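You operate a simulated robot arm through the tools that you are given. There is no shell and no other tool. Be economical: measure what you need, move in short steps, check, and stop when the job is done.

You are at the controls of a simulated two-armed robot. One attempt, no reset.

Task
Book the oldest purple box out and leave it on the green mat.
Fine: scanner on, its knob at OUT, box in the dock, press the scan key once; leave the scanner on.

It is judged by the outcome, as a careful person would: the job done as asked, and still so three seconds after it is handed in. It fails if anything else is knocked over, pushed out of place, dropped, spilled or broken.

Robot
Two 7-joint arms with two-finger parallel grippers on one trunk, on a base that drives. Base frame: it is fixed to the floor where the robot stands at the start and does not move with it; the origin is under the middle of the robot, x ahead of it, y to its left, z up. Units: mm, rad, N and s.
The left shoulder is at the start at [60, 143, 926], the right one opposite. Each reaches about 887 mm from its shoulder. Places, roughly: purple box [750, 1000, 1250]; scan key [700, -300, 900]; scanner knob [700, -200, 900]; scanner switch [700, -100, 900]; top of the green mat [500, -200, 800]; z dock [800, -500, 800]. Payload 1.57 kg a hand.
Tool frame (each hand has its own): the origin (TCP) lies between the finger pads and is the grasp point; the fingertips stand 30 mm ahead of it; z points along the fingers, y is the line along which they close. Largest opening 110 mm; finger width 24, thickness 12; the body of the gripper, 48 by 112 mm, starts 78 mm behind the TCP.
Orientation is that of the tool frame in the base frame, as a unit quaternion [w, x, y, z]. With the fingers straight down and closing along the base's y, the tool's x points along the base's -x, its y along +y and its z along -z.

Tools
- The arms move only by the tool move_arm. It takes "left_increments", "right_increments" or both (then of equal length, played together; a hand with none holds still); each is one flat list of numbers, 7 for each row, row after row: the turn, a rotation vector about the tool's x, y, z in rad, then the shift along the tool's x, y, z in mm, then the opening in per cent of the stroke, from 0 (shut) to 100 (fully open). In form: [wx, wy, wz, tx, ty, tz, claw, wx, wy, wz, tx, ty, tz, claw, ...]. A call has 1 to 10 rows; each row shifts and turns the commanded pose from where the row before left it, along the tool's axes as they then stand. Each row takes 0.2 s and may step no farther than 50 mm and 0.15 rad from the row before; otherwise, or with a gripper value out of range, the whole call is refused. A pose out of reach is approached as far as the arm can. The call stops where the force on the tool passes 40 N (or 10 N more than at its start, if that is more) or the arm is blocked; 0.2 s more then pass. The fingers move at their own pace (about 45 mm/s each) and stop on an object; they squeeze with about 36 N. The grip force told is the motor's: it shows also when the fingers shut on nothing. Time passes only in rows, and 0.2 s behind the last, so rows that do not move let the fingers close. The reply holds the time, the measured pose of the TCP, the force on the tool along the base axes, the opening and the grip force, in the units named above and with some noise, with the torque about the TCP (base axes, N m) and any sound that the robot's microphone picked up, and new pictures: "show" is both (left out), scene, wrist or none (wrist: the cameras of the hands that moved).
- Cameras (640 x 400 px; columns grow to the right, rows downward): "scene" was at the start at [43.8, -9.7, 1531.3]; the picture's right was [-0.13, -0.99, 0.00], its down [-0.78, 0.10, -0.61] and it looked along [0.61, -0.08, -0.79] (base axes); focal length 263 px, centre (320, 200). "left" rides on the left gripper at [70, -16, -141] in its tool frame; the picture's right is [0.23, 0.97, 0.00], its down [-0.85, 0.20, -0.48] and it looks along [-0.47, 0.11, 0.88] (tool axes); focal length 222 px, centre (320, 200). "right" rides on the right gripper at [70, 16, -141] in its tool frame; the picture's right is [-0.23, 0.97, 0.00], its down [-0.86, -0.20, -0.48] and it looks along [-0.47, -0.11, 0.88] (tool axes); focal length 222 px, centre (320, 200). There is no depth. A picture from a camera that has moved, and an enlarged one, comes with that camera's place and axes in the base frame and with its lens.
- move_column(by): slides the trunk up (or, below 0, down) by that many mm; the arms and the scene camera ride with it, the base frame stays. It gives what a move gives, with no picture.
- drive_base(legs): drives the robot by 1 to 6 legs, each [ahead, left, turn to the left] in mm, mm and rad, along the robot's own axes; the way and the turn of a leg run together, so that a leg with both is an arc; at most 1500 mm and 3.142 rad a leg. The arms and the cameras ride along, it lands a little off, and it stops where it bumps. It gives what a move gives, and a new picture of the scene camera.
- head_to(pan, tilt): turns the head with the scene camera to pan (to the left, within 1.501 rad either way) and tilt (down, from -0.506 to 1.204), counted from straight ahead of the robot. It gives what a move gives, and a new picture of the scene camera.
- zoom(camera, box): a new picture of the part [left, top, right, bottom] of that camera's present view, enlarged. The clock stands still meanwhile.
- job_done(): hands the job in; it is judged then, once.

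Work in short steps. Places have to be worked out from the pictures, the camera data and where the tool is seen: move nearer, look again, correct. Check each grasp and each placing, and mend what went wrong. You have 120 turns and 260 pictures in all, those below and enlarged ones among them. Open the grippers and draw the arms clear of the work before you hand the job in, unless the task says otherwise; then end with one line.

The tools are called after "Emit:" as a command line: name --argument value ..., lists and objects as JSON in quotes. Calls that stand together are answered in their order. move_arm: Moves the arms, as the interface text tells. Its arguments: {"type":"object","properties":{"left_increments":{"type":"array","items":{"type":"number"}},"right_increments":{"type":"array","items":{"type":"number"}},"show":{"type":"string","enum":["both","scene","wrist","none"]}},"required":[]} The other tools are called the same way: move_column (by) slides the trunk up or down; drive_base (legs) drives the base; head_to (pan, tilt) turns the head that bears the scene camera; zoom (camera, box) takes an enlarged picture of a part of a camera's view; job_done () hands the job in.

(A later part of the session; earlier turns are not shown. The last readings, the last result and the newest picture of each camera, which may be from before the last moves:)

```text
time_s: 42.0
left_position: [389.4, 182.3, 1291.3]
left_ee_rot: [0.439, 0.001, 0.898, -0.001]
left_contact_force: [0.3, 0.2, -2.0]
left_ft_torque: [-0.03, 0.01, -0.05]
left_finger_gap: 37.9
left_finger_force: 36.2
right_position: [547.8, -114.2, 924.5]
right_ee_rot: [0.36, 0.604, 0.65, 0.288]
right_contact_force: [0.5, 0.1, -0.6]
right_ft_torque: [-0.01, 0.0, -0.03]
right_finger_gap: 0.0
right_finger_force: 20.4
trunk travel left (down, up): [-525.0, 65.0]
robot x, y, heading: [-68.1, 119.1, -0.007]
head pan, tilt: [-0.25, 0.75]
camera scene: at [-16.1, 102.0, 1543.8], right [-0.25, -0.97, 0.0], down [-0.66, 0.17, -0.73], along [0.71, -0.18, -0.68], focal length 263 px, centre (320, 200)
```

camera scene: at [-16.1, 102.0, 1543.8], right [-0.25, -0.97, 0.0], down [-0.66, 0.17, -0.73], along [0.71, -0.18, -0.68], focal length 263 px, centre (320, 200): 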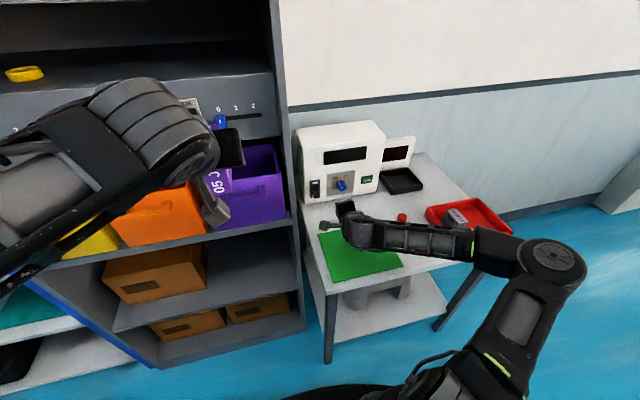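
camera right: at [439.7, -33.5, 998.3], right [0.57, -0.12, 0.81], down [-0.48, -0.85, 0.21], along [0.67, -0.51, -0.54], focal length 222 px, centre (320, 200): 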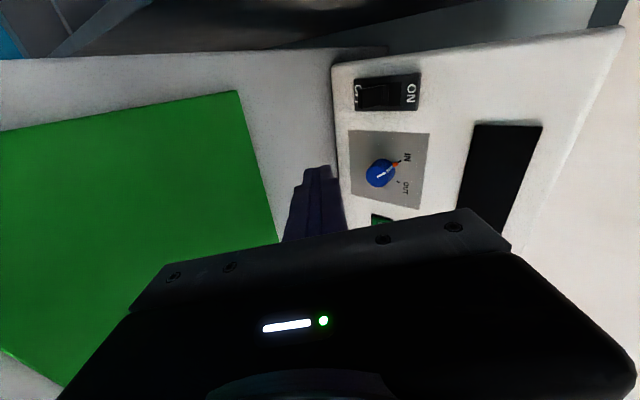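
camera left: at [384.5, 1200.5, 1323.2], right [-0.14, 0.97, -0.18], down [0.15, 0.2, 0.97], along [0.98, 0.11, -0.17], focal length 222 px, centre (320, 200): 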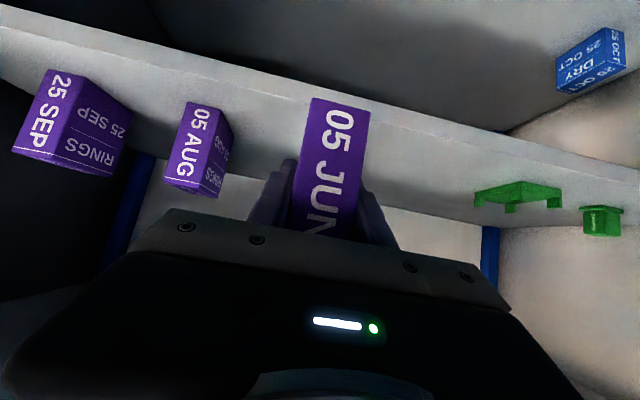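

Now I stage the closed fingertips just in front of and below the lever.

Emit:
move_arm --right_increments '[0, 0, 0, 12, 3.3, 33.7, 0, 0, 0, 0, 12, 3.3, 33.7, 0, 0, 0, 0, 12, 3.3, 33.7, 0, 0, 0, 0, 12, 3.3, 33.7, 0]' --show "both"

Emit:
zoom --camera "scene" --box '[280, 140, 408, 220]'

Emit:
zoom --camera "right" --box '[240, 100, 400, 200]'

```text
time_s: 43.0
left_position: [389.9, 179.9, 1290.0]
left_ee_rot: [0.439, 0.002, 0.898, -0.002]
left_contact_force: [-0.4, -0.1, -1.7]
left_ft_torque: [-0.01, 0.0, -0.04]
left_finger_gap: 37.9
left_finger_force: 36.5
right_position: [659.8, -76.9, 849.9]
right_ee_rot: [0.36, 0.604, 0.65, 0.288]
right_contact_force: [-0.3, 0.8, -0.2]
right_ft_torque: [-0.02, 0.0, 0.02]
right_finger_gap: 0.1
right_finger_force: 21.2
right hand out of reach, approached as far as the arm can: row 4
trunk travel left (down, up): [-525.0, 65.0]
robot x, y, heading: [-68.3, 122.2, -0.003]
head pan, tilt: [-0.25, 0.75]
camera scene: at [-15.8, 99.9, 1543.9], right [-0.25, -0.97, 0.0], down [-0.66, 0.17, -0.73], along [0.71, -0.18, -0.68], focal length 263 px, centre (320, 200)
camera right: at [554.8, 2.4, 936.1], right [0.57, -0.12, 0.81], down [-0.49, -0.84, 0.22], along [0.66, -0.53, -0.54], focal length 222 px, centre (320, 200)
```

scene: 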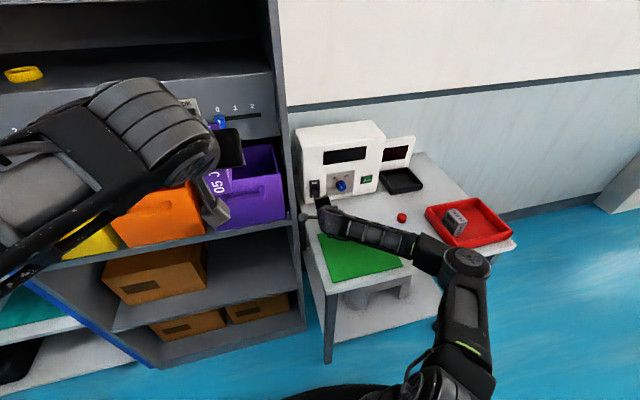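
right: 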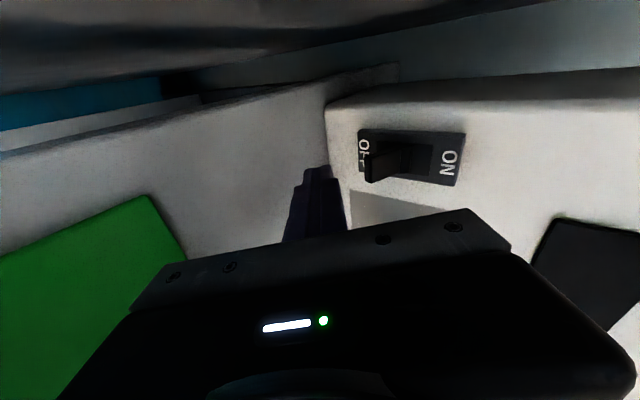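

```text
5.00 times, centred on (344, 180) of scene
camera zoom: at [-15.8, 99.9, 1543.9], right [-0.25, -0.97, 0.0], down [-0.66, 0.17, -0.73], along [0.71, -0.18, -0.68], focal length 1317 px, centre (200, 300)
```

zoom: 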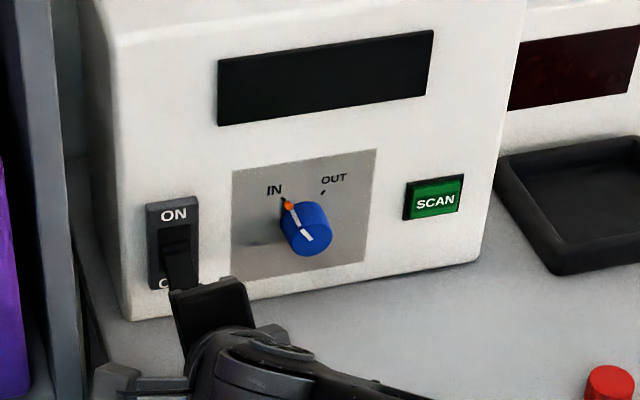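

```text
4.00 times, centred on (320, 150) of right
camera zoom: at [554.8, 2.4, 936.1], right [0.57, -0.12, 0.81], down [-0.49, -0.84, 0.22], along [0.66, -0.53, -0.54], focal length 888 px, centre (320, 400)
```

zoom: 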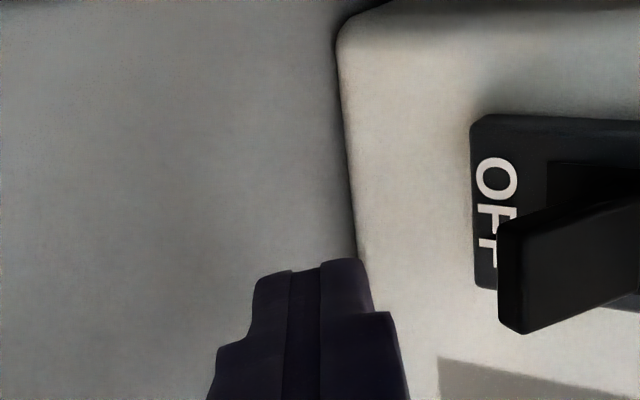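

The tip is below and in front of the lever as planned. I advance 30 mm under it.

Emit:
move_arm --right_increments '[0, 0, 0, 1.1, 10.4, 11, 0, 0, 0, 0, 1.1, 10.4, 11, 0]' --show "wrist"

Emit:
zoom --camera "right" --box '[240, 100, 400, 200]'

```text
time_s: 43.6
left_position: [389.4, 180.6, 1290.4]
left_ee_rot: [0.439, 0.002, 0.899, -0.001]
left_contact_force: [0.0, 0.3, -2.1]
left_ft_torque: [0.0, -0.02, 0.0]
left_finger_gap: 37.8
left_finger_force: 35.2
right_position: [672.4, -90.3, 859.4]
right_ee_rot: [0.36, 0.604, 0.65, 0.288]
right_contact_force: [0.2, 0.3, -0.1]
right_ft_torque: [0.0, 0.01, 0.01]
right_finger_gap: 0.0
right_finger_force: 21.7
right hand out of reach, approached as far as the arm can: row 1, 2
trunk travel left (down, up): [-525.0, 65.0]
robot x, y, heading: [-63.2, 119.9, -0.005]
head pan, tilt: [-0.25, 0.75]
camera right: at [566.5, -10.3, 945.5], right [0.57, -0.12, 0.81], down [-0.5, -0.84, 0.22], along [0.66, -0.53, -0.54], focal length 222 px, centre (320, 200)
```

right: 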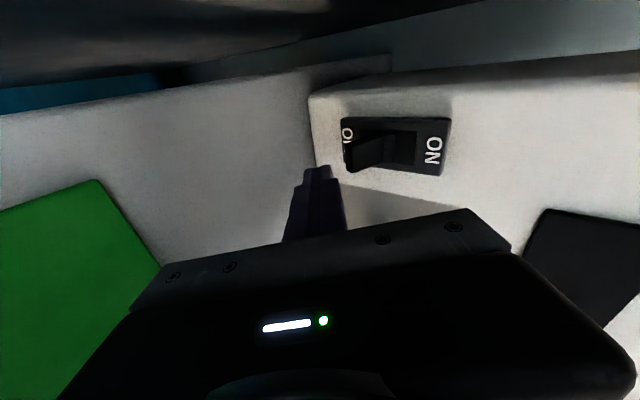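

```text
4.00 times, centred on (320, 150) of right
camera zoom: at [566.5, -10.3, 945.5], right [0.57, -0.12, 0.81], down [-0.5, -0.84, 0.22], along [0.66, -0.53, -0.54], focal length 888 px, centre (320, 400)
```

zoom: 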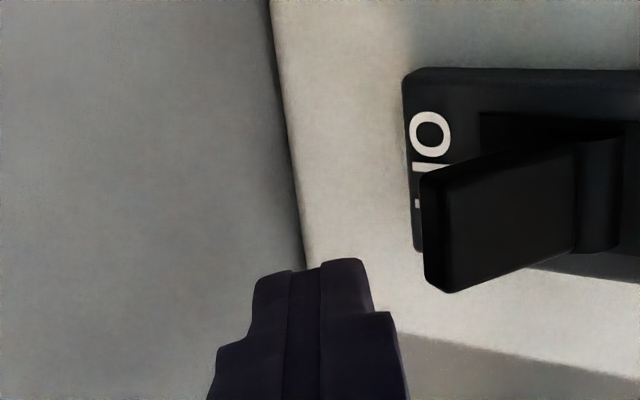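

The wrist is at a limit because the arm is too folded. I drive back 130 mm and reach forward again with a straighter arm.

Emit:
drive_base --legs '[[-140, 0, 0.005]]'

Emit:
move_arm --right_increments '[0, 0, 0, 3, 15.7, 26.5, 0, 0, 0, 0, 3, 15.7, 26.5, 0, 0, 0, 0, 3, 15.7, 26.5, 0, 0, 0, 0, 3, 15.7, 26.5, 0]' --show "wrist"

```text
time_s: 44.9
left_position: [247.9, 183.7, 1292.1]
left_ee_rot: [0.44, 0.001, 0.898, -0.001]
left_contact_force: [-0.5, 0.5, -0.8]
left_ft_torque: [-0.01, -0.04, -0.01]
left_finger_gap: 37.6
left_finger_force: 36.3
right_position: [533.1, -87.3, 860.4]
right_ee_rot: [0.36, 0.603, 0.651, 0.289]
right_contact_force: [0.2, -0.4, 0.4]
right_ft_torque: [0.01, -0.03, 0.01]
right_finger_gap: 0.0
right_finger_force: 21.6
trunk travel left (down, up): [-525.0, 65.0]
robot x, y, heading: [-205.3, 120.5, -0.008]
head pan, tilt: [-0.25, 0.75]
camera scene: at [-156.8, 100.6, 1543.9], right [-0.25, -0.97, 0.0], down [-0.66, 0.17, -0.73], along [0.71, -0.18, -0.68], focal length 263 px, centre (320, 200)
```

scene: 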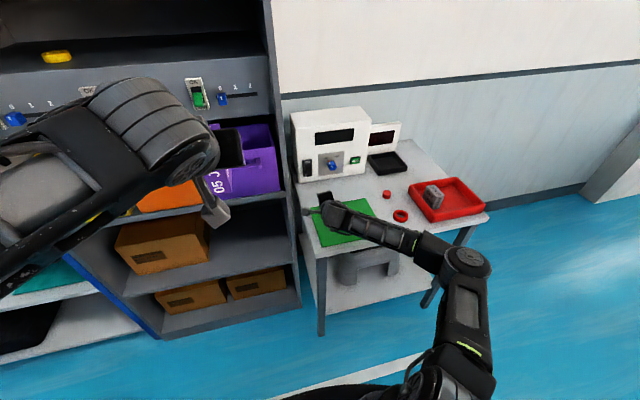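

```text
time_s: 45.9
left_position: [250.7, 181.3, 1290.6]
left_ee_rot: [0.44, 0.0, 0.898, 0.0]
left_contact_force: [-0.8, 0.0, -2.2]
left_ft_torque: [0.0, 0.0, 0.02]
left_finger_gap: 37.8
left_finger_force: 35.6
right_position: [558.8, -120.7, 860.2]
right_ee_rot: [0.359, 0.603, 0.651, 0.289]
right_contact_force: [-0.1, 0.3, 0.5]
right_ft_torque: [0.01, 0.01, 0.01]
right_finger_gap: 0.0
right_finger_force: 21.7
right hand out of reach, approached as far as the arm can: row 1, 2, 3, 4
trunk travel left (down, up): [-525.0, 65.0]
robot x, y, heading: [-206.4, 120.1, -0.002]
head pan, tilt: [-0.25, 0.75]
camera right: at [452.8, -42.2, 946.1], right [0.57, -0.12, 0.82], down [-0.49, -0.84, 0.21], along [0.66, -0.52, -0.54], focal length 222 px, centre (320, 200)
```

right: 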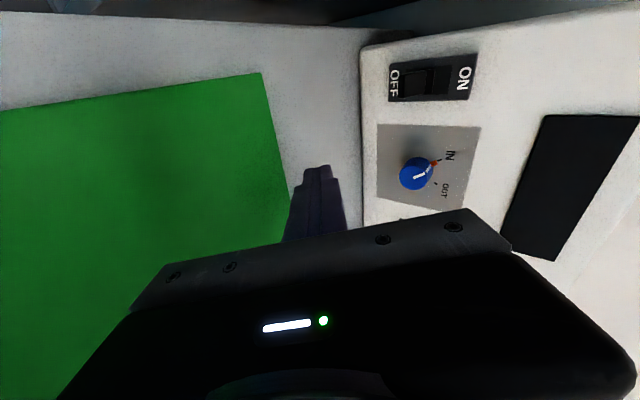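

Still limited by the wrist bend. I shift the hand right 200 mm and drive the base left 200 mm so the forearm points more forward.

Emit:
move_arm --right_increments '[0, 0, 0, -40, 0, -10, 0, 0, 0, 0, -40, 0, -10, 0, 0, 0, 0, -40, 0, 0, 0, 0, 0, 0, -40, 0, 0, 0, 0, 0, 0, -40, 0, 0, 0]' --show "none"

Emit:
drive_base --legs '[[0, 220, 0.003]]'

```text
time_s: 47.1
left_position: [251.2, 181.6, 1291.1]
left_ee_rot: [0.44, 0.001, 0.898, -0.001]
left_contact_force: [0.6, -0.1, -1.6]
left_ft_torque: [-0.01, 0.01, 0.04]
left_finger_gap: 38.0
left_finger_force: 35.9
right_position: [544.3, -320.2, 892.2]
right_ee_rot: [0.359, 0.603, 0.651, 0.289]
right_contact_force: [0.4, -0.4, 0.0]
right_ft_torque: [0.02, -0.03, 0.04]
right_finger_gap: 0.0
right_finger_force: 22.3
trunk travel left (down, up): [-525.0, 65.0]
robot x, y, heading: [-207.1, 119.4, -0.002]
head pan, tilt: [-0.25, 0.75]
```

```text
time_s: 48.9
left_position: [247.8, 413.5, 1290.7]
left_ee_rot: [0.439, -0.004, 0.899, 0.001]
left_contact_force: [0.1, 0.4, -1.3]
left_ft_torque: [-0.03, 0.01, -0.02]
left_finger_gap: 38.0
left_finger_force: 35.7
right_position: [547.1, -85.4, 891.7]
right_ee_rot: [0.358, 0.6, 0.654, 0.291]
right_contact_force: [-0.4, 1.0, 0.2]
right_ft_torque: [-0.04, 0.01, -0.04]
right_finger_gap: 0.0
right_finger_force: 21.1
trunk travel left (down, up): [-525.0, 65.0]
robot x, y, heading: [-207.0, 351.3, 0.012]
head pan, tilt: [-0.25, 0.75]
camera scene: at [-155.7, 328.3, 1543.8], right [-0.24, -0.97, 0.0], down [-0.66, 0.16, -0.73], along [0.71, -0.18, -0.68], focal length 263 px, centre (320, 200)
```

scene: 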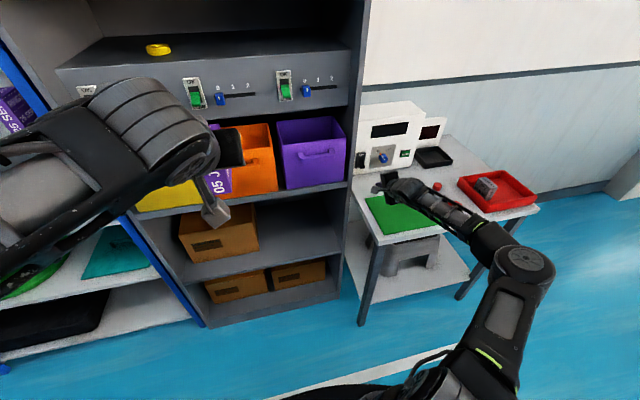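

Hand is clear at (547,-85,892). I try again to the staging point under and in front of the lever.

Emit:
move_arm --right_increments '[0, 0, 0, 5.3, 10.8, 38.5, 0, 0, 0, 0, 5.3, 10.8, 38.5, 0, 0, 0, 0, 5.3, 10.8, 38.5, 0]' --show "wrist"

```text
time_s: 49.6
left_position: [247.9, 412.4, 1291.2]
left_ee_rot: [0.439, -0.003, 0.899, 0.001]
left_contact_force: [-0.1, 0.1, -1.3]
left_ft_torque: [0.03, -0.03, 0.0]
left_finger_gap: 37.6
left_finger_force: 36.1
right_position: [613.8, -75.4, 855.3]
right_ee_rot: [0.358, 0.6, 0.654, 0.291]
right_contact_force: [0.2, -0.1, 0.7]
right_ft_torque: [-0.03, -0.02, 0.04]
right_finger_gap: 0.2
right_finger_force: 21.4
right hand out of reach, approached as far as the arm can: row 2, 3
trunk travel left (down, up): [-525.0, 65.0]
robot x, y, heading: [-204.3, 347.0, 0.007]
head pan, tilt: [-0.25, 0.75]
camera right: at [507.5, 2.9, 942.9], right [0.57, -0.12, 0.82], down [-0.49, -0.85, 0.22], along [0.67, -0.52, -0.54], focal length 222 px, centre (320, 200)
```

right: 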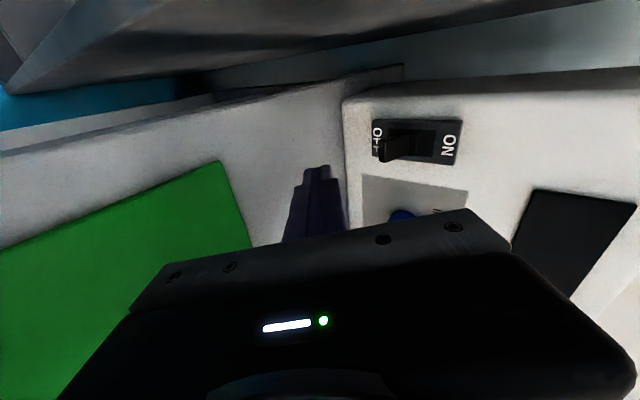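

Now it's genuine extension limit. I pull the hand back 110 mm and drive forward 130 mm to get slack.

Emit:
move_arm --right_increments '[0, 0, 0, 0, -16, -33, 0, 0, 0, 0, 0, -16, -33, 0, 0, 0, 0, 0, -16, -33, 0]' --show "none"

Emit:
drive_base --legs '[[130, 0, -0.007]]'

```text
time_s: 50.5
left_position: [246.9, 412.2, 1290.7]
left_ee_rot: [0.44, -0.004, 0.898, 0.002]
left_contact_force: [0.2, -0.1, -1.6]
left_ft_torque: [0.0, 0.01, 0.06]
left_finger_gap: 37.6
left_finger_force: 35.7
right_position: [503.4, -74.2, 874.8]
right_ee_rot: [0.357, 0.6, 0.654, 0.291]
right_contact_force: [-0.6, -0.7, 0.1]
right_ft_torque: [-0.04, 0.0, -0.03]
right_finger_gap: 0.2
right_finger_force: 21.2
trunk travel left (down, up): [-525.0, 65.0]
robot x, y, heading: [-204.2, 349.5, 0.011]
head pan, tilt: [-0.25, 0.75]
```

```text
time_s: 51.7
left_position: [381.6, 409.7, 1290.4]
left_ee_rot: [0.438, -0.001, 0.899, 0.001]
left_contact_force: [0.0, 0.2, -1.6]
left_ft_torque: [0.03, 0.0, 0.0]
left_finger_gap: 37.9
left_finger_force: 35.9
right_position: [632.4, -79.1, 873.8]
right_ee_rot: [0.358, 0.603, 0.652, 0.288]
right_contact_force: [0.4, 0.0, -0.2]
right_ft_torque: [0.02, 0.04, 0.03]
right_finger_gap: 0.3
right_finger_force: 21.3
trunk travel left (down, up): [-525.0, 65.0]
robot x, y, heading: [-76.5, 345.7, -0.0]
head pan, tilt: [-0.25, 0.75]
camera scene: at [-23.4, 327.1, 1543.7], right [-0.25, -0.97, 0.0], down [-0.66, 0.17, -0.73], along [0.71, -0.18, -0.68], focal length 263 px, centre (320, 200)
```

scene: 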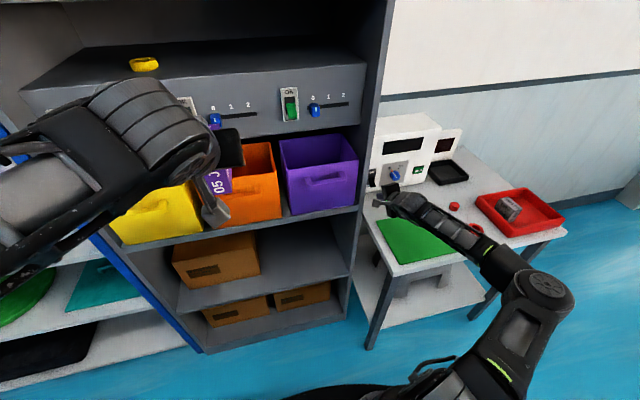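

Good slack now. Staging below the lever and then slipping under it.

Emit:
move_arm --right_increments '[0, 0, 0, 4.2, 0.2, 20.2, 0, 0, 0, 0, 4.2, 0.2, 20.2, 0, 0, 0, 0, -0.5, 10.6, 9, 0, 0, 0, 0, -0.5, 10.6, 9, 0]' --show "wrist"

Emit:
zoom --camera "right" --box '[240, 100, 400, 200]'

```text
time_s: 52.7
left_position: [379.2, 408.8, 1291.1]
left_ee_rot: [0.439, -0.001, 0.898, 0.002]
left_contact_force: [1.7, -0.3, -1.9]
left_ft_torque: [0.02, 0.03, 0.04]
left_finger_gap: 37.8
left_finger_force: 35.7
right_position: [690.0, -77.6, 857.1]
right_ee_rot: [0.36, 0.604, 0.65, 0.289]
right_contact_force: [-1.1, -12.4, 0.7]
right_ft_torque: [1.23, -0.12, 1.76]
right_finger_gap: 0.0
right_finger_force: 21.5
trunk travel left (down, up): [-525.0, 65.0]
robot x, y, heading: [-77.5, 345.1, 0.001]
head pan, tilt: [-0.25, 0.75]
camera right: at [584.7, 0.9, 944.1], right [0.57, -0.12, 0.81], down [-0.5, -0.84, 0.22], along [0.66, -0.53, -0.54], focal length 222 px, centre (320, 200)
```

right: 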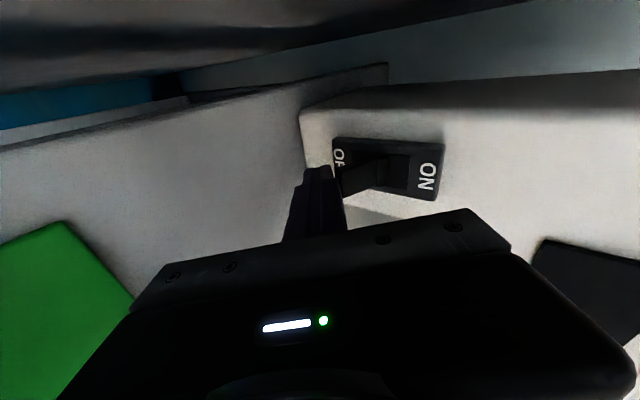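

```text
4.00 times, centred on (320, 150) of right
camera zoom: at [584.7, 0.9, 944.1], right [0.57, -0.12, 0.81], down [-0.5, -0.84, 0.22], along [0.66, -0.53, -0.54], focal length 888 px, centre (320, 400)
```

zoom: 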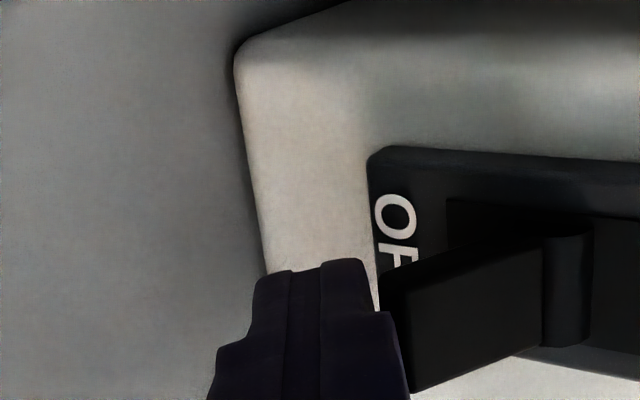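

A −12 N side force shows the wrist camera's side touching the shelf panel. I back off right away and roll the hand back so the camera isn't on the left.

Emit:
move_arm --right_increments '[0, 0, 0, -10, 0, 0, 0, 0, 0, 0, -8, -7, -30, 0, 0, 0, 0, -8, -7, -30, 0, 0, 0, 0, -8, -7, -30, 0]' --show "none"

Emit:
move_arm --right_increments '[0, 0, -0.145, 0, 0, 0, 0, 0, 0, -0.145, 0, 0, 0, 0, 0, 0, -0.145, 0, 0, 0, 0, 0, 0, -0.145, 0, 0, 0, 0, 0, 0, -0.145, 0, 0, 0, 0, 0, 0, -0.145, 0, 0, 0, 0, 0, 0, -0.145, 0, 0, 0, 0, 0, 0, -0.145, 0, 0, 0, 0, 0, 0, -0.145, 0, 0, 0, 0, 0, 0, -0.145, 0, 0, 0, 0]' --show "both"

```text
time_s: 53.7
left_position: [379.0, 409.3, 1290.6]
left_ee_rot: [0.44, 0.0, 0.898, 0.0]
left_contact_force: [0.6, 0.9, -2.2]
left_ft_torque: [0.0, 0.0, 0.01]
left_finger_gap: 37.6
left_finger_force: 36.1
right_position: [608.0, -102.7, 897.7]
right_ee_rot: [0.358, 0.602, 0.652, 0.29]
right_contact_force: [0.0, 0.2, -0.2]
right_ft_torque: [-0.03, 0.02, 0.02]
right_finger_gap: 0.0
right_finger_force: 21.2
trunk travel left (down, up): [-525.0, 65.0]
robot x, y, heading: [-75.6, 348.4, 0.001]
head pan, tilt: [-0.25, 0.75]
```

```text
time_s: 55.9
left_position: [379.3, 410.0, 1291.0]
left_ee_rot: [0.439, -0.001, 0.899, 0.0]
left_contact_force: [-0.6, -0.2, -1.7]
left_ft_torque: [-0.01, 0.01, 0.01]
left_finger_gap: 37.9
left_finger_force: 36.4
right_position: [607.6, -103.7, 897.7]
right_ee_rot: [0.461, 0.017, 0.887, -0.021]
right_contact_force: [0.7, -0.4, -0.4]
right_ft_torque: [-0.01, 0.0, -0.02]
right_finger_gap: 0.0
right_finger_force: 21.1
trunk travel left (down, up): [-525.0, 65.0]
robot x, y, heading: [-74.1, 350.2, -0.002]
head pan, tilt: [-0.25, 0.75]
camera scene: at [-25.1, 327.3, 1543.8], right [-0.25, -0.97, 0.0], down [-0.66, 0.17, -0.73], along [0.71, -0.18, -0.68], focal length 263 px, centre (320, 200)
camera right: at [453.5, -79.2, 921.0], right [0.18, 0.97, 0.16], down [0.09, -0.18, 0.98], along [0.98, -0.16, -0.12], focal length 222 px, centre (320, 200)
```

scene: 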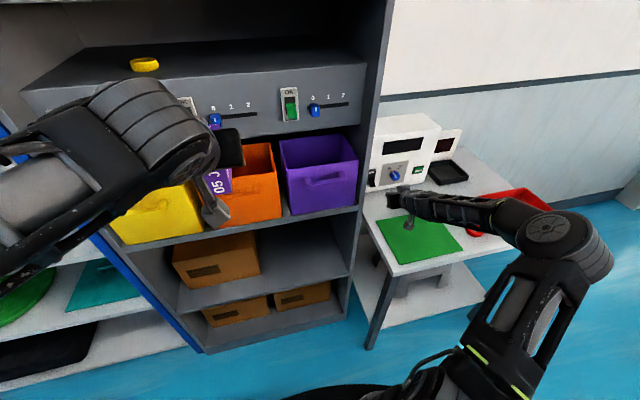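
right: 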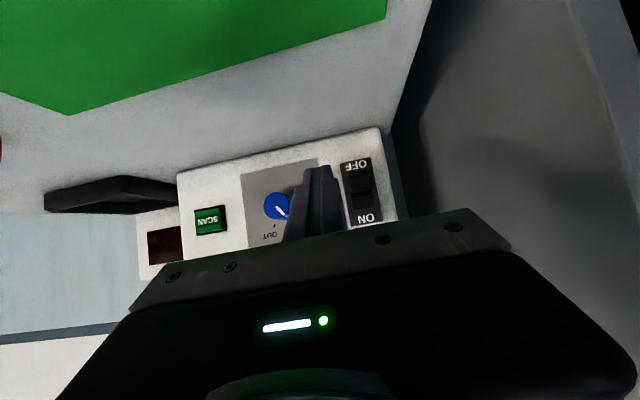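

The camera is now below/behind and clear of the shelf. I go to staging and under the lever again.

Emit:
move_arm --right_increments '[0, 0, 0, 2.9, 18, 36, 0, 0, 0, 0, 2.9, 18, 36, 0, 0, 0, 0, -10.6, 1, 9, 0, 0, 0, 0, -10.6, 1, 9, 0]' --show "wrist"

Emit:
zoom --camera "right" --box '[240, 120, 400, 220]'

```text
time_s: 56.9
left_position: [379.4, 410.2, 1290.9]
left_ee_rot: [0.439, 0.0, 0.899, 0.0]
left_contact_force: [-0.1, 0.5, -1.9]
left_ft_torque: [0.01, 0.01, 0.01]
left_finger_gap: 37.9
left_finger_force: 36.0
right_position: [678.5, -81.3, 852.7]
right_ee_rot: [0.46, 0.02, 0.888, -0.022]
right_contact_force: [0.4, -0.3, 1.3]
right_ft_torque: [-0.01, 0.01, -0.01]
right_finger_gap: 0.0
right_finger_force: 21.4
right hand out of reach, approached as far as the arm can: row 2
trunk travel left (down, up): [-525.0, 65.0]
robot x, y, heading: [-75.2, 345.4, 0.001]
head pan, tilt: [-0.25, 0.75]
camera right: at [524.4, -56.1, 876.8], right [0.18, 0.97, 0.17], down [0.09, -0.18, 0.98], along [0.98, -0.16, -0.12], focal length 222 px, centre (320, 200)
```

right: 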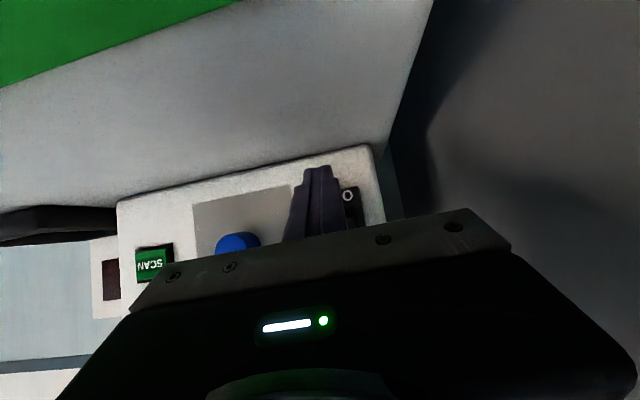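

```text
4.00 times, centred on (320, 170) of right
camera zoom: at [524.4, -56.1, 876.8], right [0.18, 0.97, 0.17], down [0.09, -0.18, 0.98], along [0.98, -0.16, -0.12], focal length 888 px, centre (320, 320)
```

zoom: 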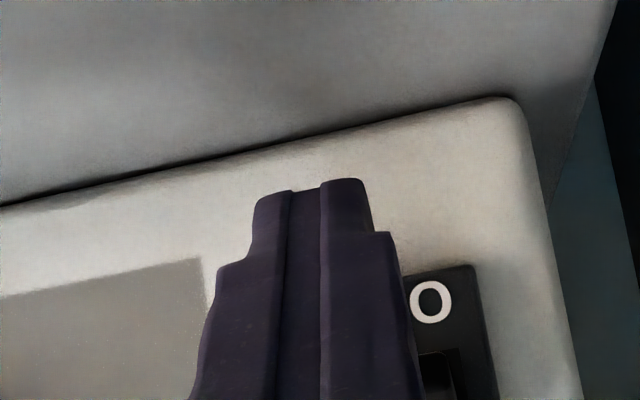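

Tip is under the lever with enough side overlap. I go 12 mm farther in, then push up 45 mm.

Emit:
move_arm --right_increments '[0, 0, 0, -11, 6.9, 6.5, 0, 0, 0, 0, -12.3, 0, -8.6, 0, 0, 0, 0, -12.3, 0, -8.6, 0, 0, 0, 0, -12.3, 0, -8.6, 0]' --show "wrist"

Emit:
zoom --camera "right" --box '[240, 120, 400, 220]'

Emit:
zoom --camera "scene" --box '[360, 100, 480, 220]'

```text
time_s: 58.1
left_position: [379.5, 410.6, 1291.6]
left_ee_rot: [0.439, -0.002, 0.898, 0.001]
left_contact_force: [-0.3, -0.2, -1.5]
left_ft_torque: [-0.02, 0.03, -0.02]
left_finger_gap: 38.0
left_finger_force: 35.9
right_position: [684.2, -72.5, 892.3]
right_ee_rot: [0.452, 0.021, 0.892, -0.021]
right_contact_force: [-5.6, 1.0, -6.1]
right_ft_torque: [-0.06, 0.02, -0.02]
right_finger_gap: 0.0
right_finger_force: 21.0
trunk travel left (down, up): [-525.0, 65.0]
robot x, y, heading: [-79.9, 346.7, 0.006]
head pan, tilt: [-0.25, 0.75]
stopped in row 4 (right hand): the force on the tool passed its limit at 42 N (the readings are from after the stop); the commanded pose is now the measured one
camera right: at [530.4, -47.3, 920.2], right [0.19, 0.97, 0.16], down [0.11, -0.19, 0.98], along [0.98, -0.17, -0.14], focal length 222 px, centre (320, 200)
```

right: 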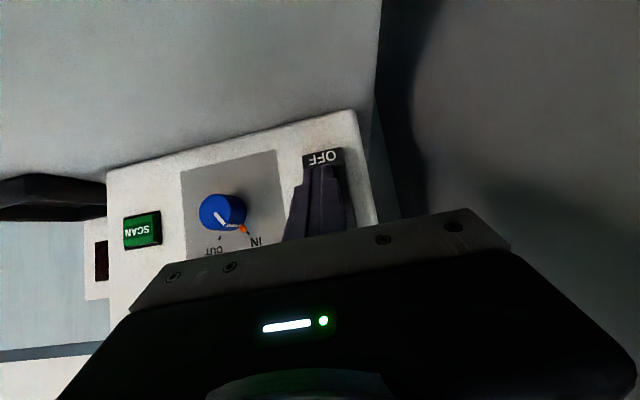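

```text
4.00 times, centred on (320, 170) of right
camera zoom: at [530.4, -47.3, 920.2], right [0.19, 0.97, 0.16], down [0.11, -0.19, 0.98], along [0.98, -0.17, -0.14], focal length 888 px, centre (320, 320)
```

zoom: 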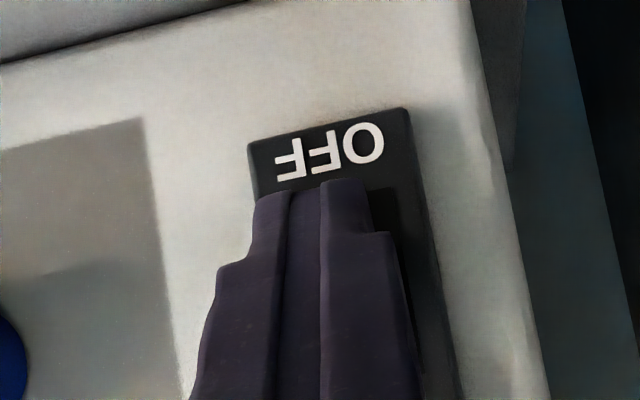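

```text
3.33 times, centred on (420, 160) of scene
camera zoom: at [-25.4, 327.5, 1544.2], right [-0.25, -0.97, 0.0], down [-0.66, 0.17, -0.73], along [0.71, -0.18, -0.68], focal length 878 px, centre (-13, 333)
```

zoom: 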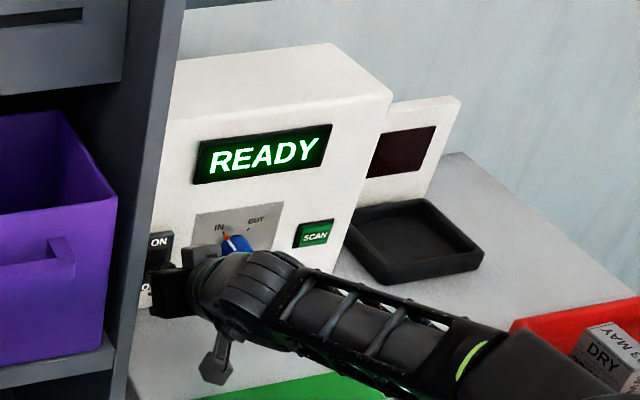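

Display says READY: the scanner is on. I back the hand off, drive right 115 mm (lining up with the knob), and flatten and pre-roll the hand.

Emit:
move_arm --right_increments '[0, 0, 0, 25.7, -2, -29, 0, 0, 0, 0, 25.7, -2, -30, 0, 0, 0, 0, 20, -2, -30, 0]' --show "none"

Emit:
drive_base --legs '[[0, -110, -0.006]]'

Emit:
move_arm --right_increments '[0, -0.14, 0, 0, 0, 0, 55, 0, -0.14, 0, 0, 0, 0, 55, 0, -0.14, 0, 0, 0, 0, 55, 0, 0, -0.13, 0, 0, 0, 55, 0, 0, -0.13, 0, 0, 0, 55, 0, 0, -0.13, 0, 0, 0, 55, 0, 0, -0.13, 0, 0, 0, 55, 0, 0, -0.12, 0, 0, 0, 55]' --show "both"

```text
time_s: 58.9
left_position: [379.6, 410.0, 1290.8]
left_ee_rot: [0.439, -0.001, 0.898, 0.0]
left_contact_force: [-0.3, -0.4, -1.1]
left_ft_torque: [0.02, 0.04, -0.01]
left_finger_gap: 37.9
left_finger_force: 36.5
right_position: [572.1, -70.6, 889.0]
right_ee_rot: [0.453, 0.019, 0.891, -0.021]
right_contact_force: [0.4, 1.1, 0.4]
right_ft_torque: [-0.01, -0.03, 0.01]
right_finger_gap: 0.0
right_finger_force: 21.2
trunk travel left (down, up): [-525.0, 65.0]
robot x, y, heading: [-74.7, 346.6, 0.0]
head pan, tilt: [-0.25, 0.75]
```

```text
time_s: 60.1
left_position: [380.4, 297.2, 1290.2]
left_ee_rot: [0.439, 0.001, 0.898, 0.0]
left_contact_force: [0.2, -1.0, -1.6]
left_ft_torque: [0.02, 0.0, 0.03]
left_finger_gap: 37.6
left_finger_force: 36.1
right_position: [570.3, -185.4, 887.2]
right_ee_rot: [0.453, 0.023, 0.891, -0.021]
right_contact_force: [0.6, -0.3, 0.1]
right_ft_torque: [0.01, -0.03, 0.02]
right_finger_gap: 0.0
right_finger_force: 20.8
trunk travel left (down, up): [-525.0, 65.0]
robot x, y, heading: [-76.4, 236.8, -0.009]
head pan, tilt: [-0.25, 0.75]
camera scene: at [-25.3, 216.7, 1543.8], right [-0.25, -0.97, 0.0], down [-0.66, 0.17, -0.73], along [0.71, -0.18, -0.68], focal length 263 px, centre (320, 200)
```

scene: 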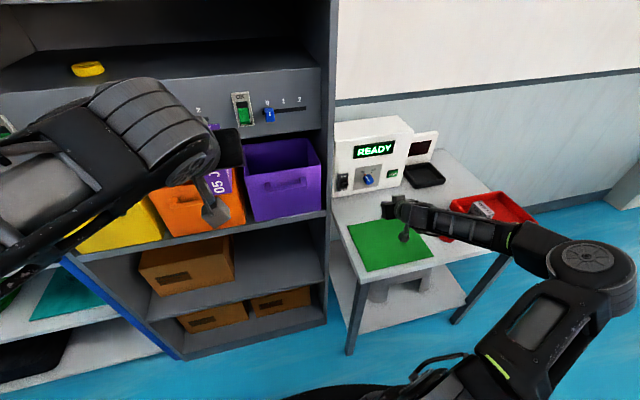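

```text
time_s: 61.9
left_position: [379.3, 299.2, 1290.7]
left_ee_rot: [0.44, 0.002, 0.898, -0.001]
left_contact_force: [-0.2, -0.9, -1.0]
left_ft_torque: [0.02, 0.01, 0.0]
left_finger_gap: 37.8
left_finger_force: 36.3
right_position: [570.4, -182.8, 889.2]
right_ee_rot: [0.588, -0.229, 0.743, -0.223]
right_contact_force: [0.3, 0.2, 0.3]
right_ft_torque: [0.01, -0.01, -0.02]
right_finger_gap: 60.5
right_finger_force: 0.1
trunk travel left (down, up): [-525.0, 65.0]
robot x, y, heading: [-75.9, 239.6, -0.005]
head pan, tilt: [-0.25, 0.75]
camera scene: at [-25.3, 218.7, 1543.8], right [-0.25, -0.97, 0.0], down [-0.66, 0.17, -0.73], along [0.71, -0.18, -0.68], focal length 263 px, centre (320, 200)
camera right: at [417.5, -203.6, 855.3], right [-0.03, 0.91, -0.41], down [-0.28, 0.39, 0.88], along [0.96, 0.14, 0.24], focal length 222 px, centre (320, 200)
```

scene: 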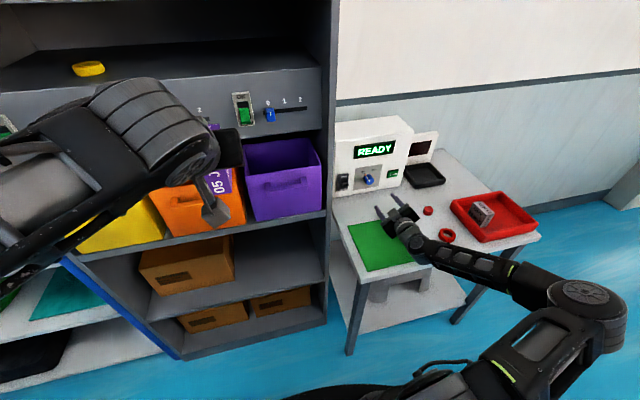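
right: 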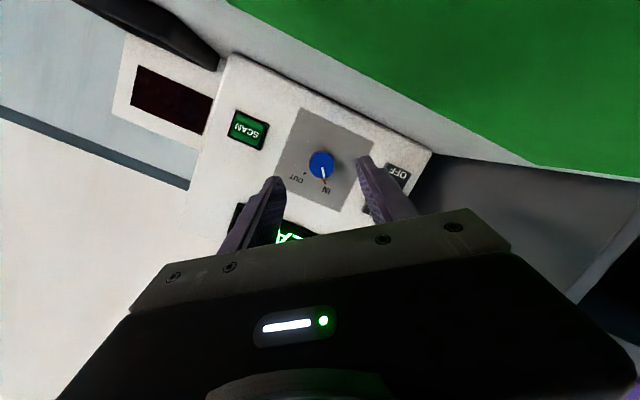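

Pre-rolled correctly, with the fingers open to 60 mm across the knob. I approach to about 30 mm short of it and check the alignment.

Emit:
move_arm --right_increments '[0, 0, 0, -8, -1.8, 31.3, 55, 0, 0, 0, -8, -1.8, 31.3, 55, 0, 0, 0, -8, -1.8, 31.3, 55]' --show "both"

Emit:
zoom --camera "right" --box '[200, 100, 440, 250]'

Emit:
zoom --camera "scene" --box '[320, 110, 448, 190]'

```text
time_s: 62.7
left_position: [380.4, 298.9, 1289.1]
left_ee_rot: [0.439, 0.002, 0.899, -0.001]
left_contact_force: [-0.3, -0.9, -1.4]
left_ft_torque: [-0.03, 0.03, 0.01]
left_finger_gap: 37.6
left_finger_force: 36.4
right_position: [666.0, -181.1, 889.5]
right_ee_rot: [0.587, -0.227, 0.744, -0.224]
right_contact_force: [-0.2, -0.5, 0.2]
right_ft_torque: [-0.01, -0.01, 0.02]
right_finger_gap: 60.6
right_finger_force: 0.0
trunk travel left (down, up): [-525.0, 65.0]
robot x, y, heading: [-77.2, 237.6, -0.003]
head pan, tilt: [-0.25, 0.75]
camera scene: at [-24.6, 218.7, 1543.8], right [-0.25, -0.97, 0.0], down [-0.66, 0.17, -0.73], along [0.71, -0.18, -0.68], focal length 263 px, centre (320, 200)
camera right: at [513.6, -200.8, 856.4], right [-0.03, 0.91, -0.41], down [-0.28, 0.39, 0.88], along [0.96, 0.14, 0.24], focal length 222 px, centre (320, 200)
```

scene: 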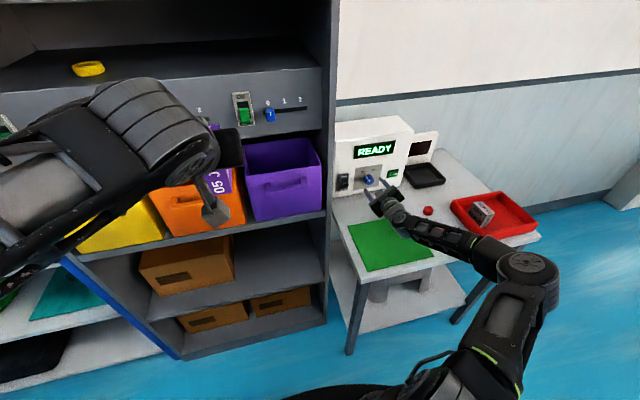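
right: 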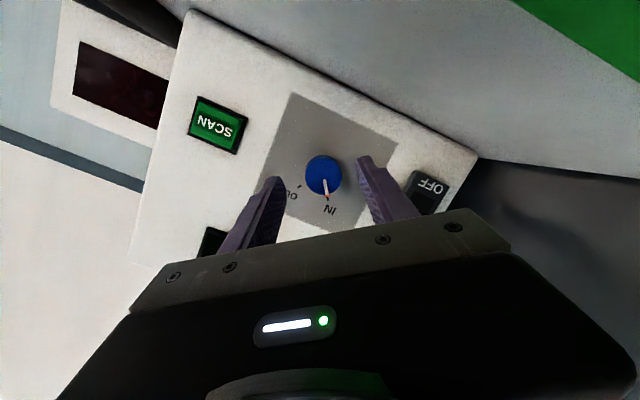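

```text
2.67 times, centred on (320, 175) of right
camera zoom: at [513.6, -200.8, 856.4], right [-0.03, 0.91, -0.41], down [-0.28, 0.39, 0.88], along [0.96, 0.14, 0.24], focal length 592 px, centre (320, 267)
```

zoom: 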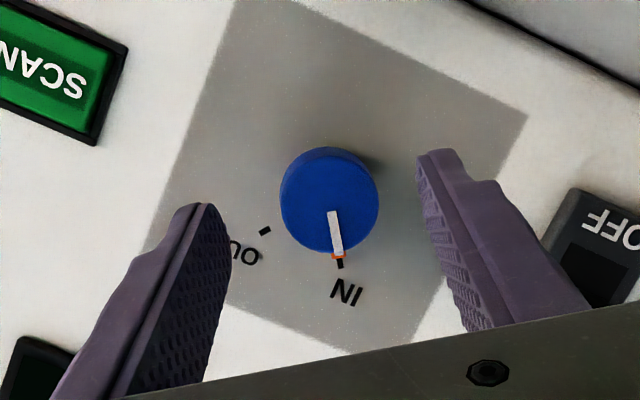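

```text
5.00 times, centred on (384, 150) of scene
camera zoom: at [-24.6, 218.7, 1543.8], right [-0.25, -0.97, 0.0], down [-0.66, 0.17, -0.73], along [0.71, -0.18, -0.68], focal length 1317 px, centre (0, 450)
```

zoom: 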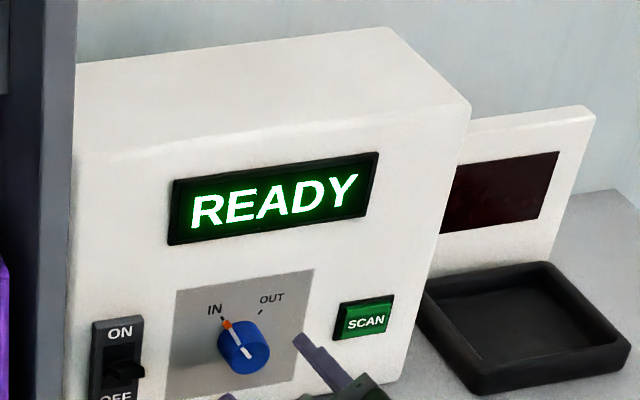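

The knob is centred between the fingers. I advance the last 33 mm and close on it.

Emit:
move_arm --right_increments '[0, 0, 0, -5.4, -0.3, 16.1, 55, 0, 0, 0, -5.4, -0.3, 16.1, 55, 0, 0, 0, 0, 0, 0, 20, 0, 0, 0, 0, 0, 0, 20, 0, 0, 0, 0, 0, 0, 20]' --show "wrist"

Emit:
zoom --camera "right" --box '[200, 100, 440, 250]'

```text
time_s: 63.9
left_position: [379.8, 298.9, 1291.1]
left_ee_rot: [0.439, 0.002, 0.898, -0.001]
left_contact_force: [0.3, 0.5, -1.2]
left_ft_torque: [0.0, 0.0, 0.03]
left_finger_gap: 38.0
left_finger_force: 35.5
right_position: [698.6, -175.8, 891.2]
right_ee_rot: [0.588, -0.228, 0.744, -0.223]
right_contact_force: [-1.0, 2.3, -2.1]
right_ft_torque: [0.02, -0.07, -0.2]
right_finger_gap: 34.9
right_finger_force: 26.1
trunk travel left (down, up): [-525.0, 65.0]
robot x, y, heading: [-77.2, 237.9, -0.001]
head pan, tilt: [-0.25, 0.75]
camera right: at [546.0, -196.4, 856.8], right [-0.03, 0.91, -0.41], down [-0.28, 0.38, 0.88], along [0.96, 0.14, 0.24], focal length 222 px, centre (320, 200)
```

right: 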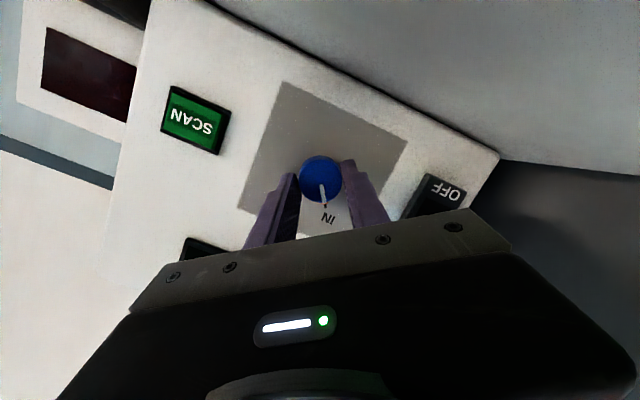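

```text
2.67 times, centred on (320, 175) of right
camera zoom: at [546.0, -196.4, 856.8], right [-0.03, 0.91, -0.41], down [-0.28, 0.38, 0.88], along [0.96, 0.14, 0.24], focal length 592 px, centre (320, 267)
```

zoom: 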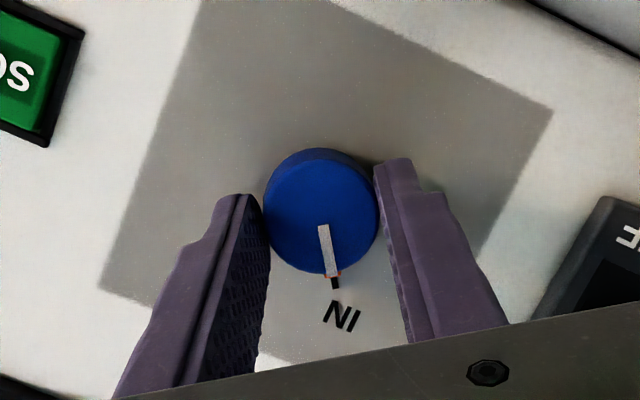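

Knob gripped at 35 mm. I turn it clockwise about 64°.

Emit:
move_arm --right_increments '[0, 0, 0.14, 0, 0, 0, 20, 0, 0, 0.14, 0, 0, 0, 20, 0, 0, 0.14, 0, 0, 0, 20, 0, 0, 0.14, 0, 0, 0, 20, 0, 0, 0.14, 0, 0, 0, 20, 0, 0, 0.14, 0, 0, 0, 20, 0, 0, 0.14, 0, 0, 0, 20, 0, 0, 0.14, 0, 0, 0, 20]' --show "wrist"

Emit:
zoom --camera "right" --box '[200, 100, 440, 250]'

Emit:
zoom --camera "scene" --box '[320, 130, 416, 190]'

```text
time_s: 65.7
left_position: [380.1, 298.7, 1289.9]
left_ee_rot: [0.44, 0.002, 0.898, -0.001]
left_contact_force: [0.4, 0.2, -1.6]
left_ft_torque: [-0.02, 0.0, 0.0]
left_finger_gap: 37.6
left_finger_force: 36.4
right_position: [702.0, -177.8, 895.2]
right_ee_rot: [0.617, 0.203, 0.75, 0.122]
right_contact_force: [1.2, -6.7, 0.5]
right_ft_torque: [-0.44, 0.49, 1.16]
right_finger_gap: 36.2
right_finger_force: 42.9
trunk travel left (down, up): [-525.0, 65.0]
robot x, y, heading: [-76.8, 238.7, -0.004]
head pan, tilt: [-0.25, 0.75]
camera right: at [555.4, -122.6, 870.0], right [0.18, 0.76, 0.62], down [-0.36, -0.54, 0.76], along [0.91, -0.37, 0.18], focal length 222 px, centre (320, 200)
```

right: 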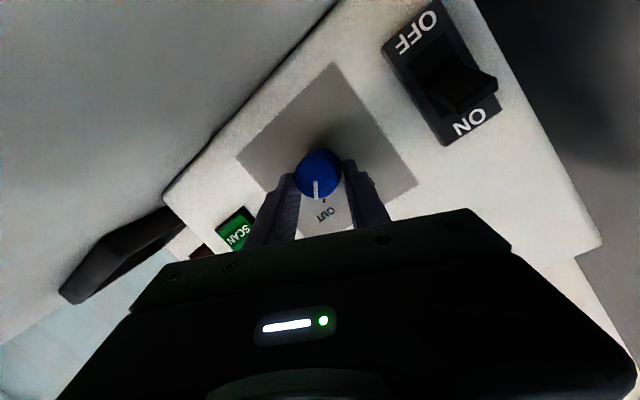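

```text
2.67 times, centred on (320, 175) of right
camera zoom: at [555.4, -122.6, 870.0], right [0.18, 0.76, 0.62], down [-0.36, -0.54, 0.76], along [0.91, -0.37, 0.18], focal length 592 px, centre (320, 267)
```

zoom: 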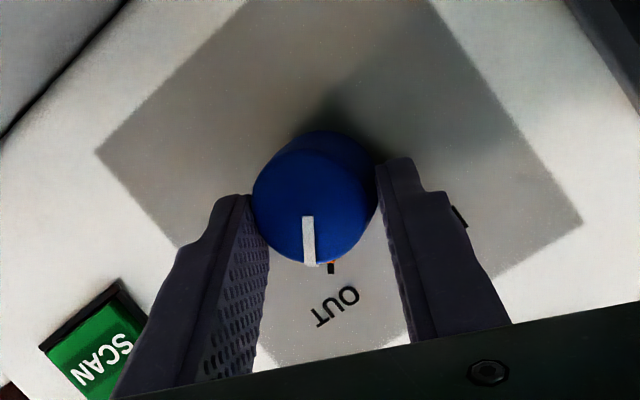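

```text
6.67 times, centred on (368, 160) of scene
camera zoom: at [-25.0, 217.8, 1543.9], right [-0.25, -0.97, 0.0], down [-0.66, 0.17, -0.73], along [0.71, -0.18, -0.68], focal length 1756 px, centre (0, 467)
```

zoom: 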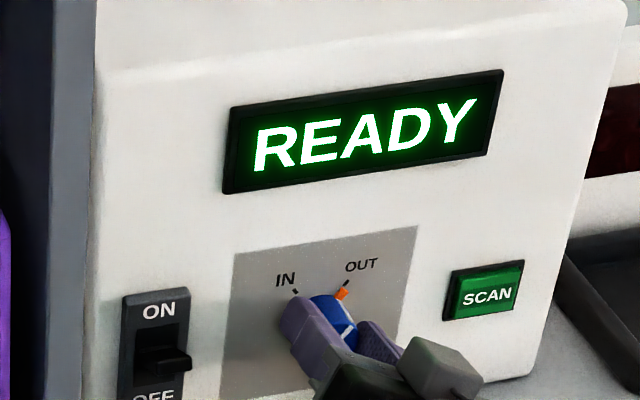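

The pointer lines up with OUT. I release and back off straight.

Emit:
move_arm --right_increments '[0, 0, 0, 0, 0, 0, 60, 0, 0, 0, 0, 0, 0, 60, 0, 0, 0, 0, 0, 0, 60, 0, 0, 0, 0, 0, -30, 60, 0, 0, 0, 0, 0, -40, 60]' --show "scene"

Emit:
zoom --camera "right" --box '[200, 100, 440, 250]'

Emit:
zoom --camera "scene" --box '[320, 130, 416, 190]'

```text
time_s: 66.9
left_position: [379.0, 298.2, 1290.7]
left_ee_rot: [0.439, 0.001, 0.898, 0.0]
left_contact_force: [0.3, 0.6, -1.6]
left_ft_torque: [-0.01, -0.01, 0.0]
left_finger_gap: 37.5
left_finger_force: 36.3
right_position: [634.2, -171.0, 908.6]
right_ee_rot: [0.617, 0.2, 0.751, 0.124]
right_contact_force: [0.4, -0.3, 0.8]
right_ft_torque: [0.02, -0.04, 0.0]
right_finger_gap: 66.2
right_finger_force: 0.0
trunk travel left (down, up): [-525.0, 65.0]
robot x, y, heading: [-75.3, 238.7, -0.002]
head pan, tilt: [-0.25, 0.75]
camera scene: at [-26.1, 218.6, 1543.8], right [-0.25, -0.97, 0.0], down [-0.66, 0.17, -0.73], along [0.71, -0.18, -0.68], focal length 263 px, centre (320, 200)
```

scene: 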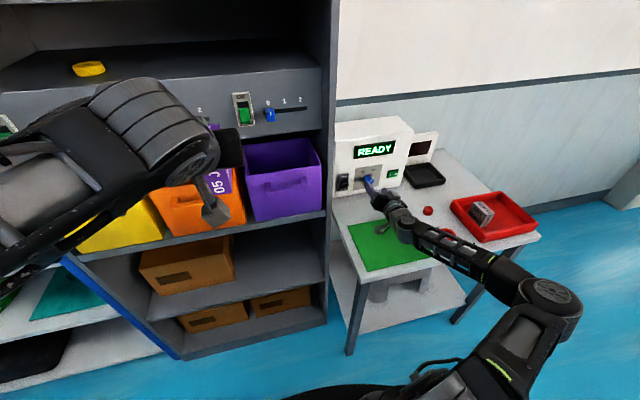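

```text
2.67 times, centred on (320, 175) of right
camera zoom: at [487.2, -116.1, 883.5], right [0.18, 0.76, 0.62], down [-0.36, -0.54, 0.76], along [0.91, -0.36, 0.18], focal length 592 px, centre (320, 267)
```

zoom: 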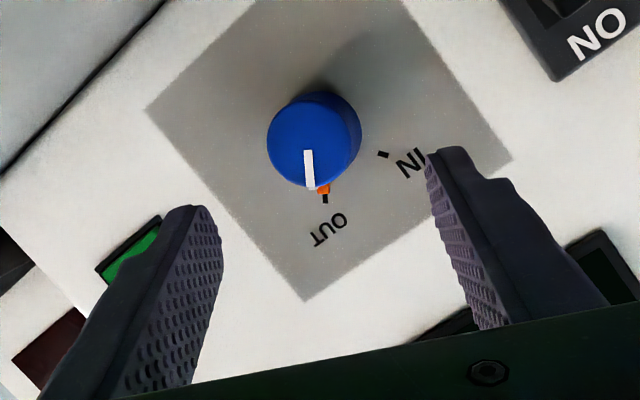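

```text
6.67 times, centred on (368, 160) of scene
camera zoom: at [-26.1, 218.6, 1543.8], right [-0.25, -0.97, 0.0], down [-0.66, 0.17, -0.73], along [0.71, -0.18, -0.68], focal length 1756 px, centre (0, 467)
```

zoom: 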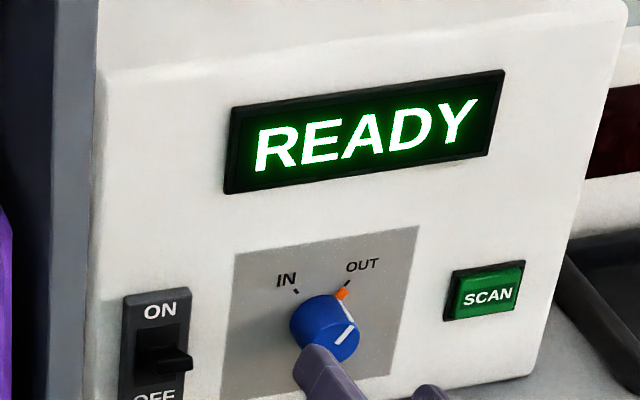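

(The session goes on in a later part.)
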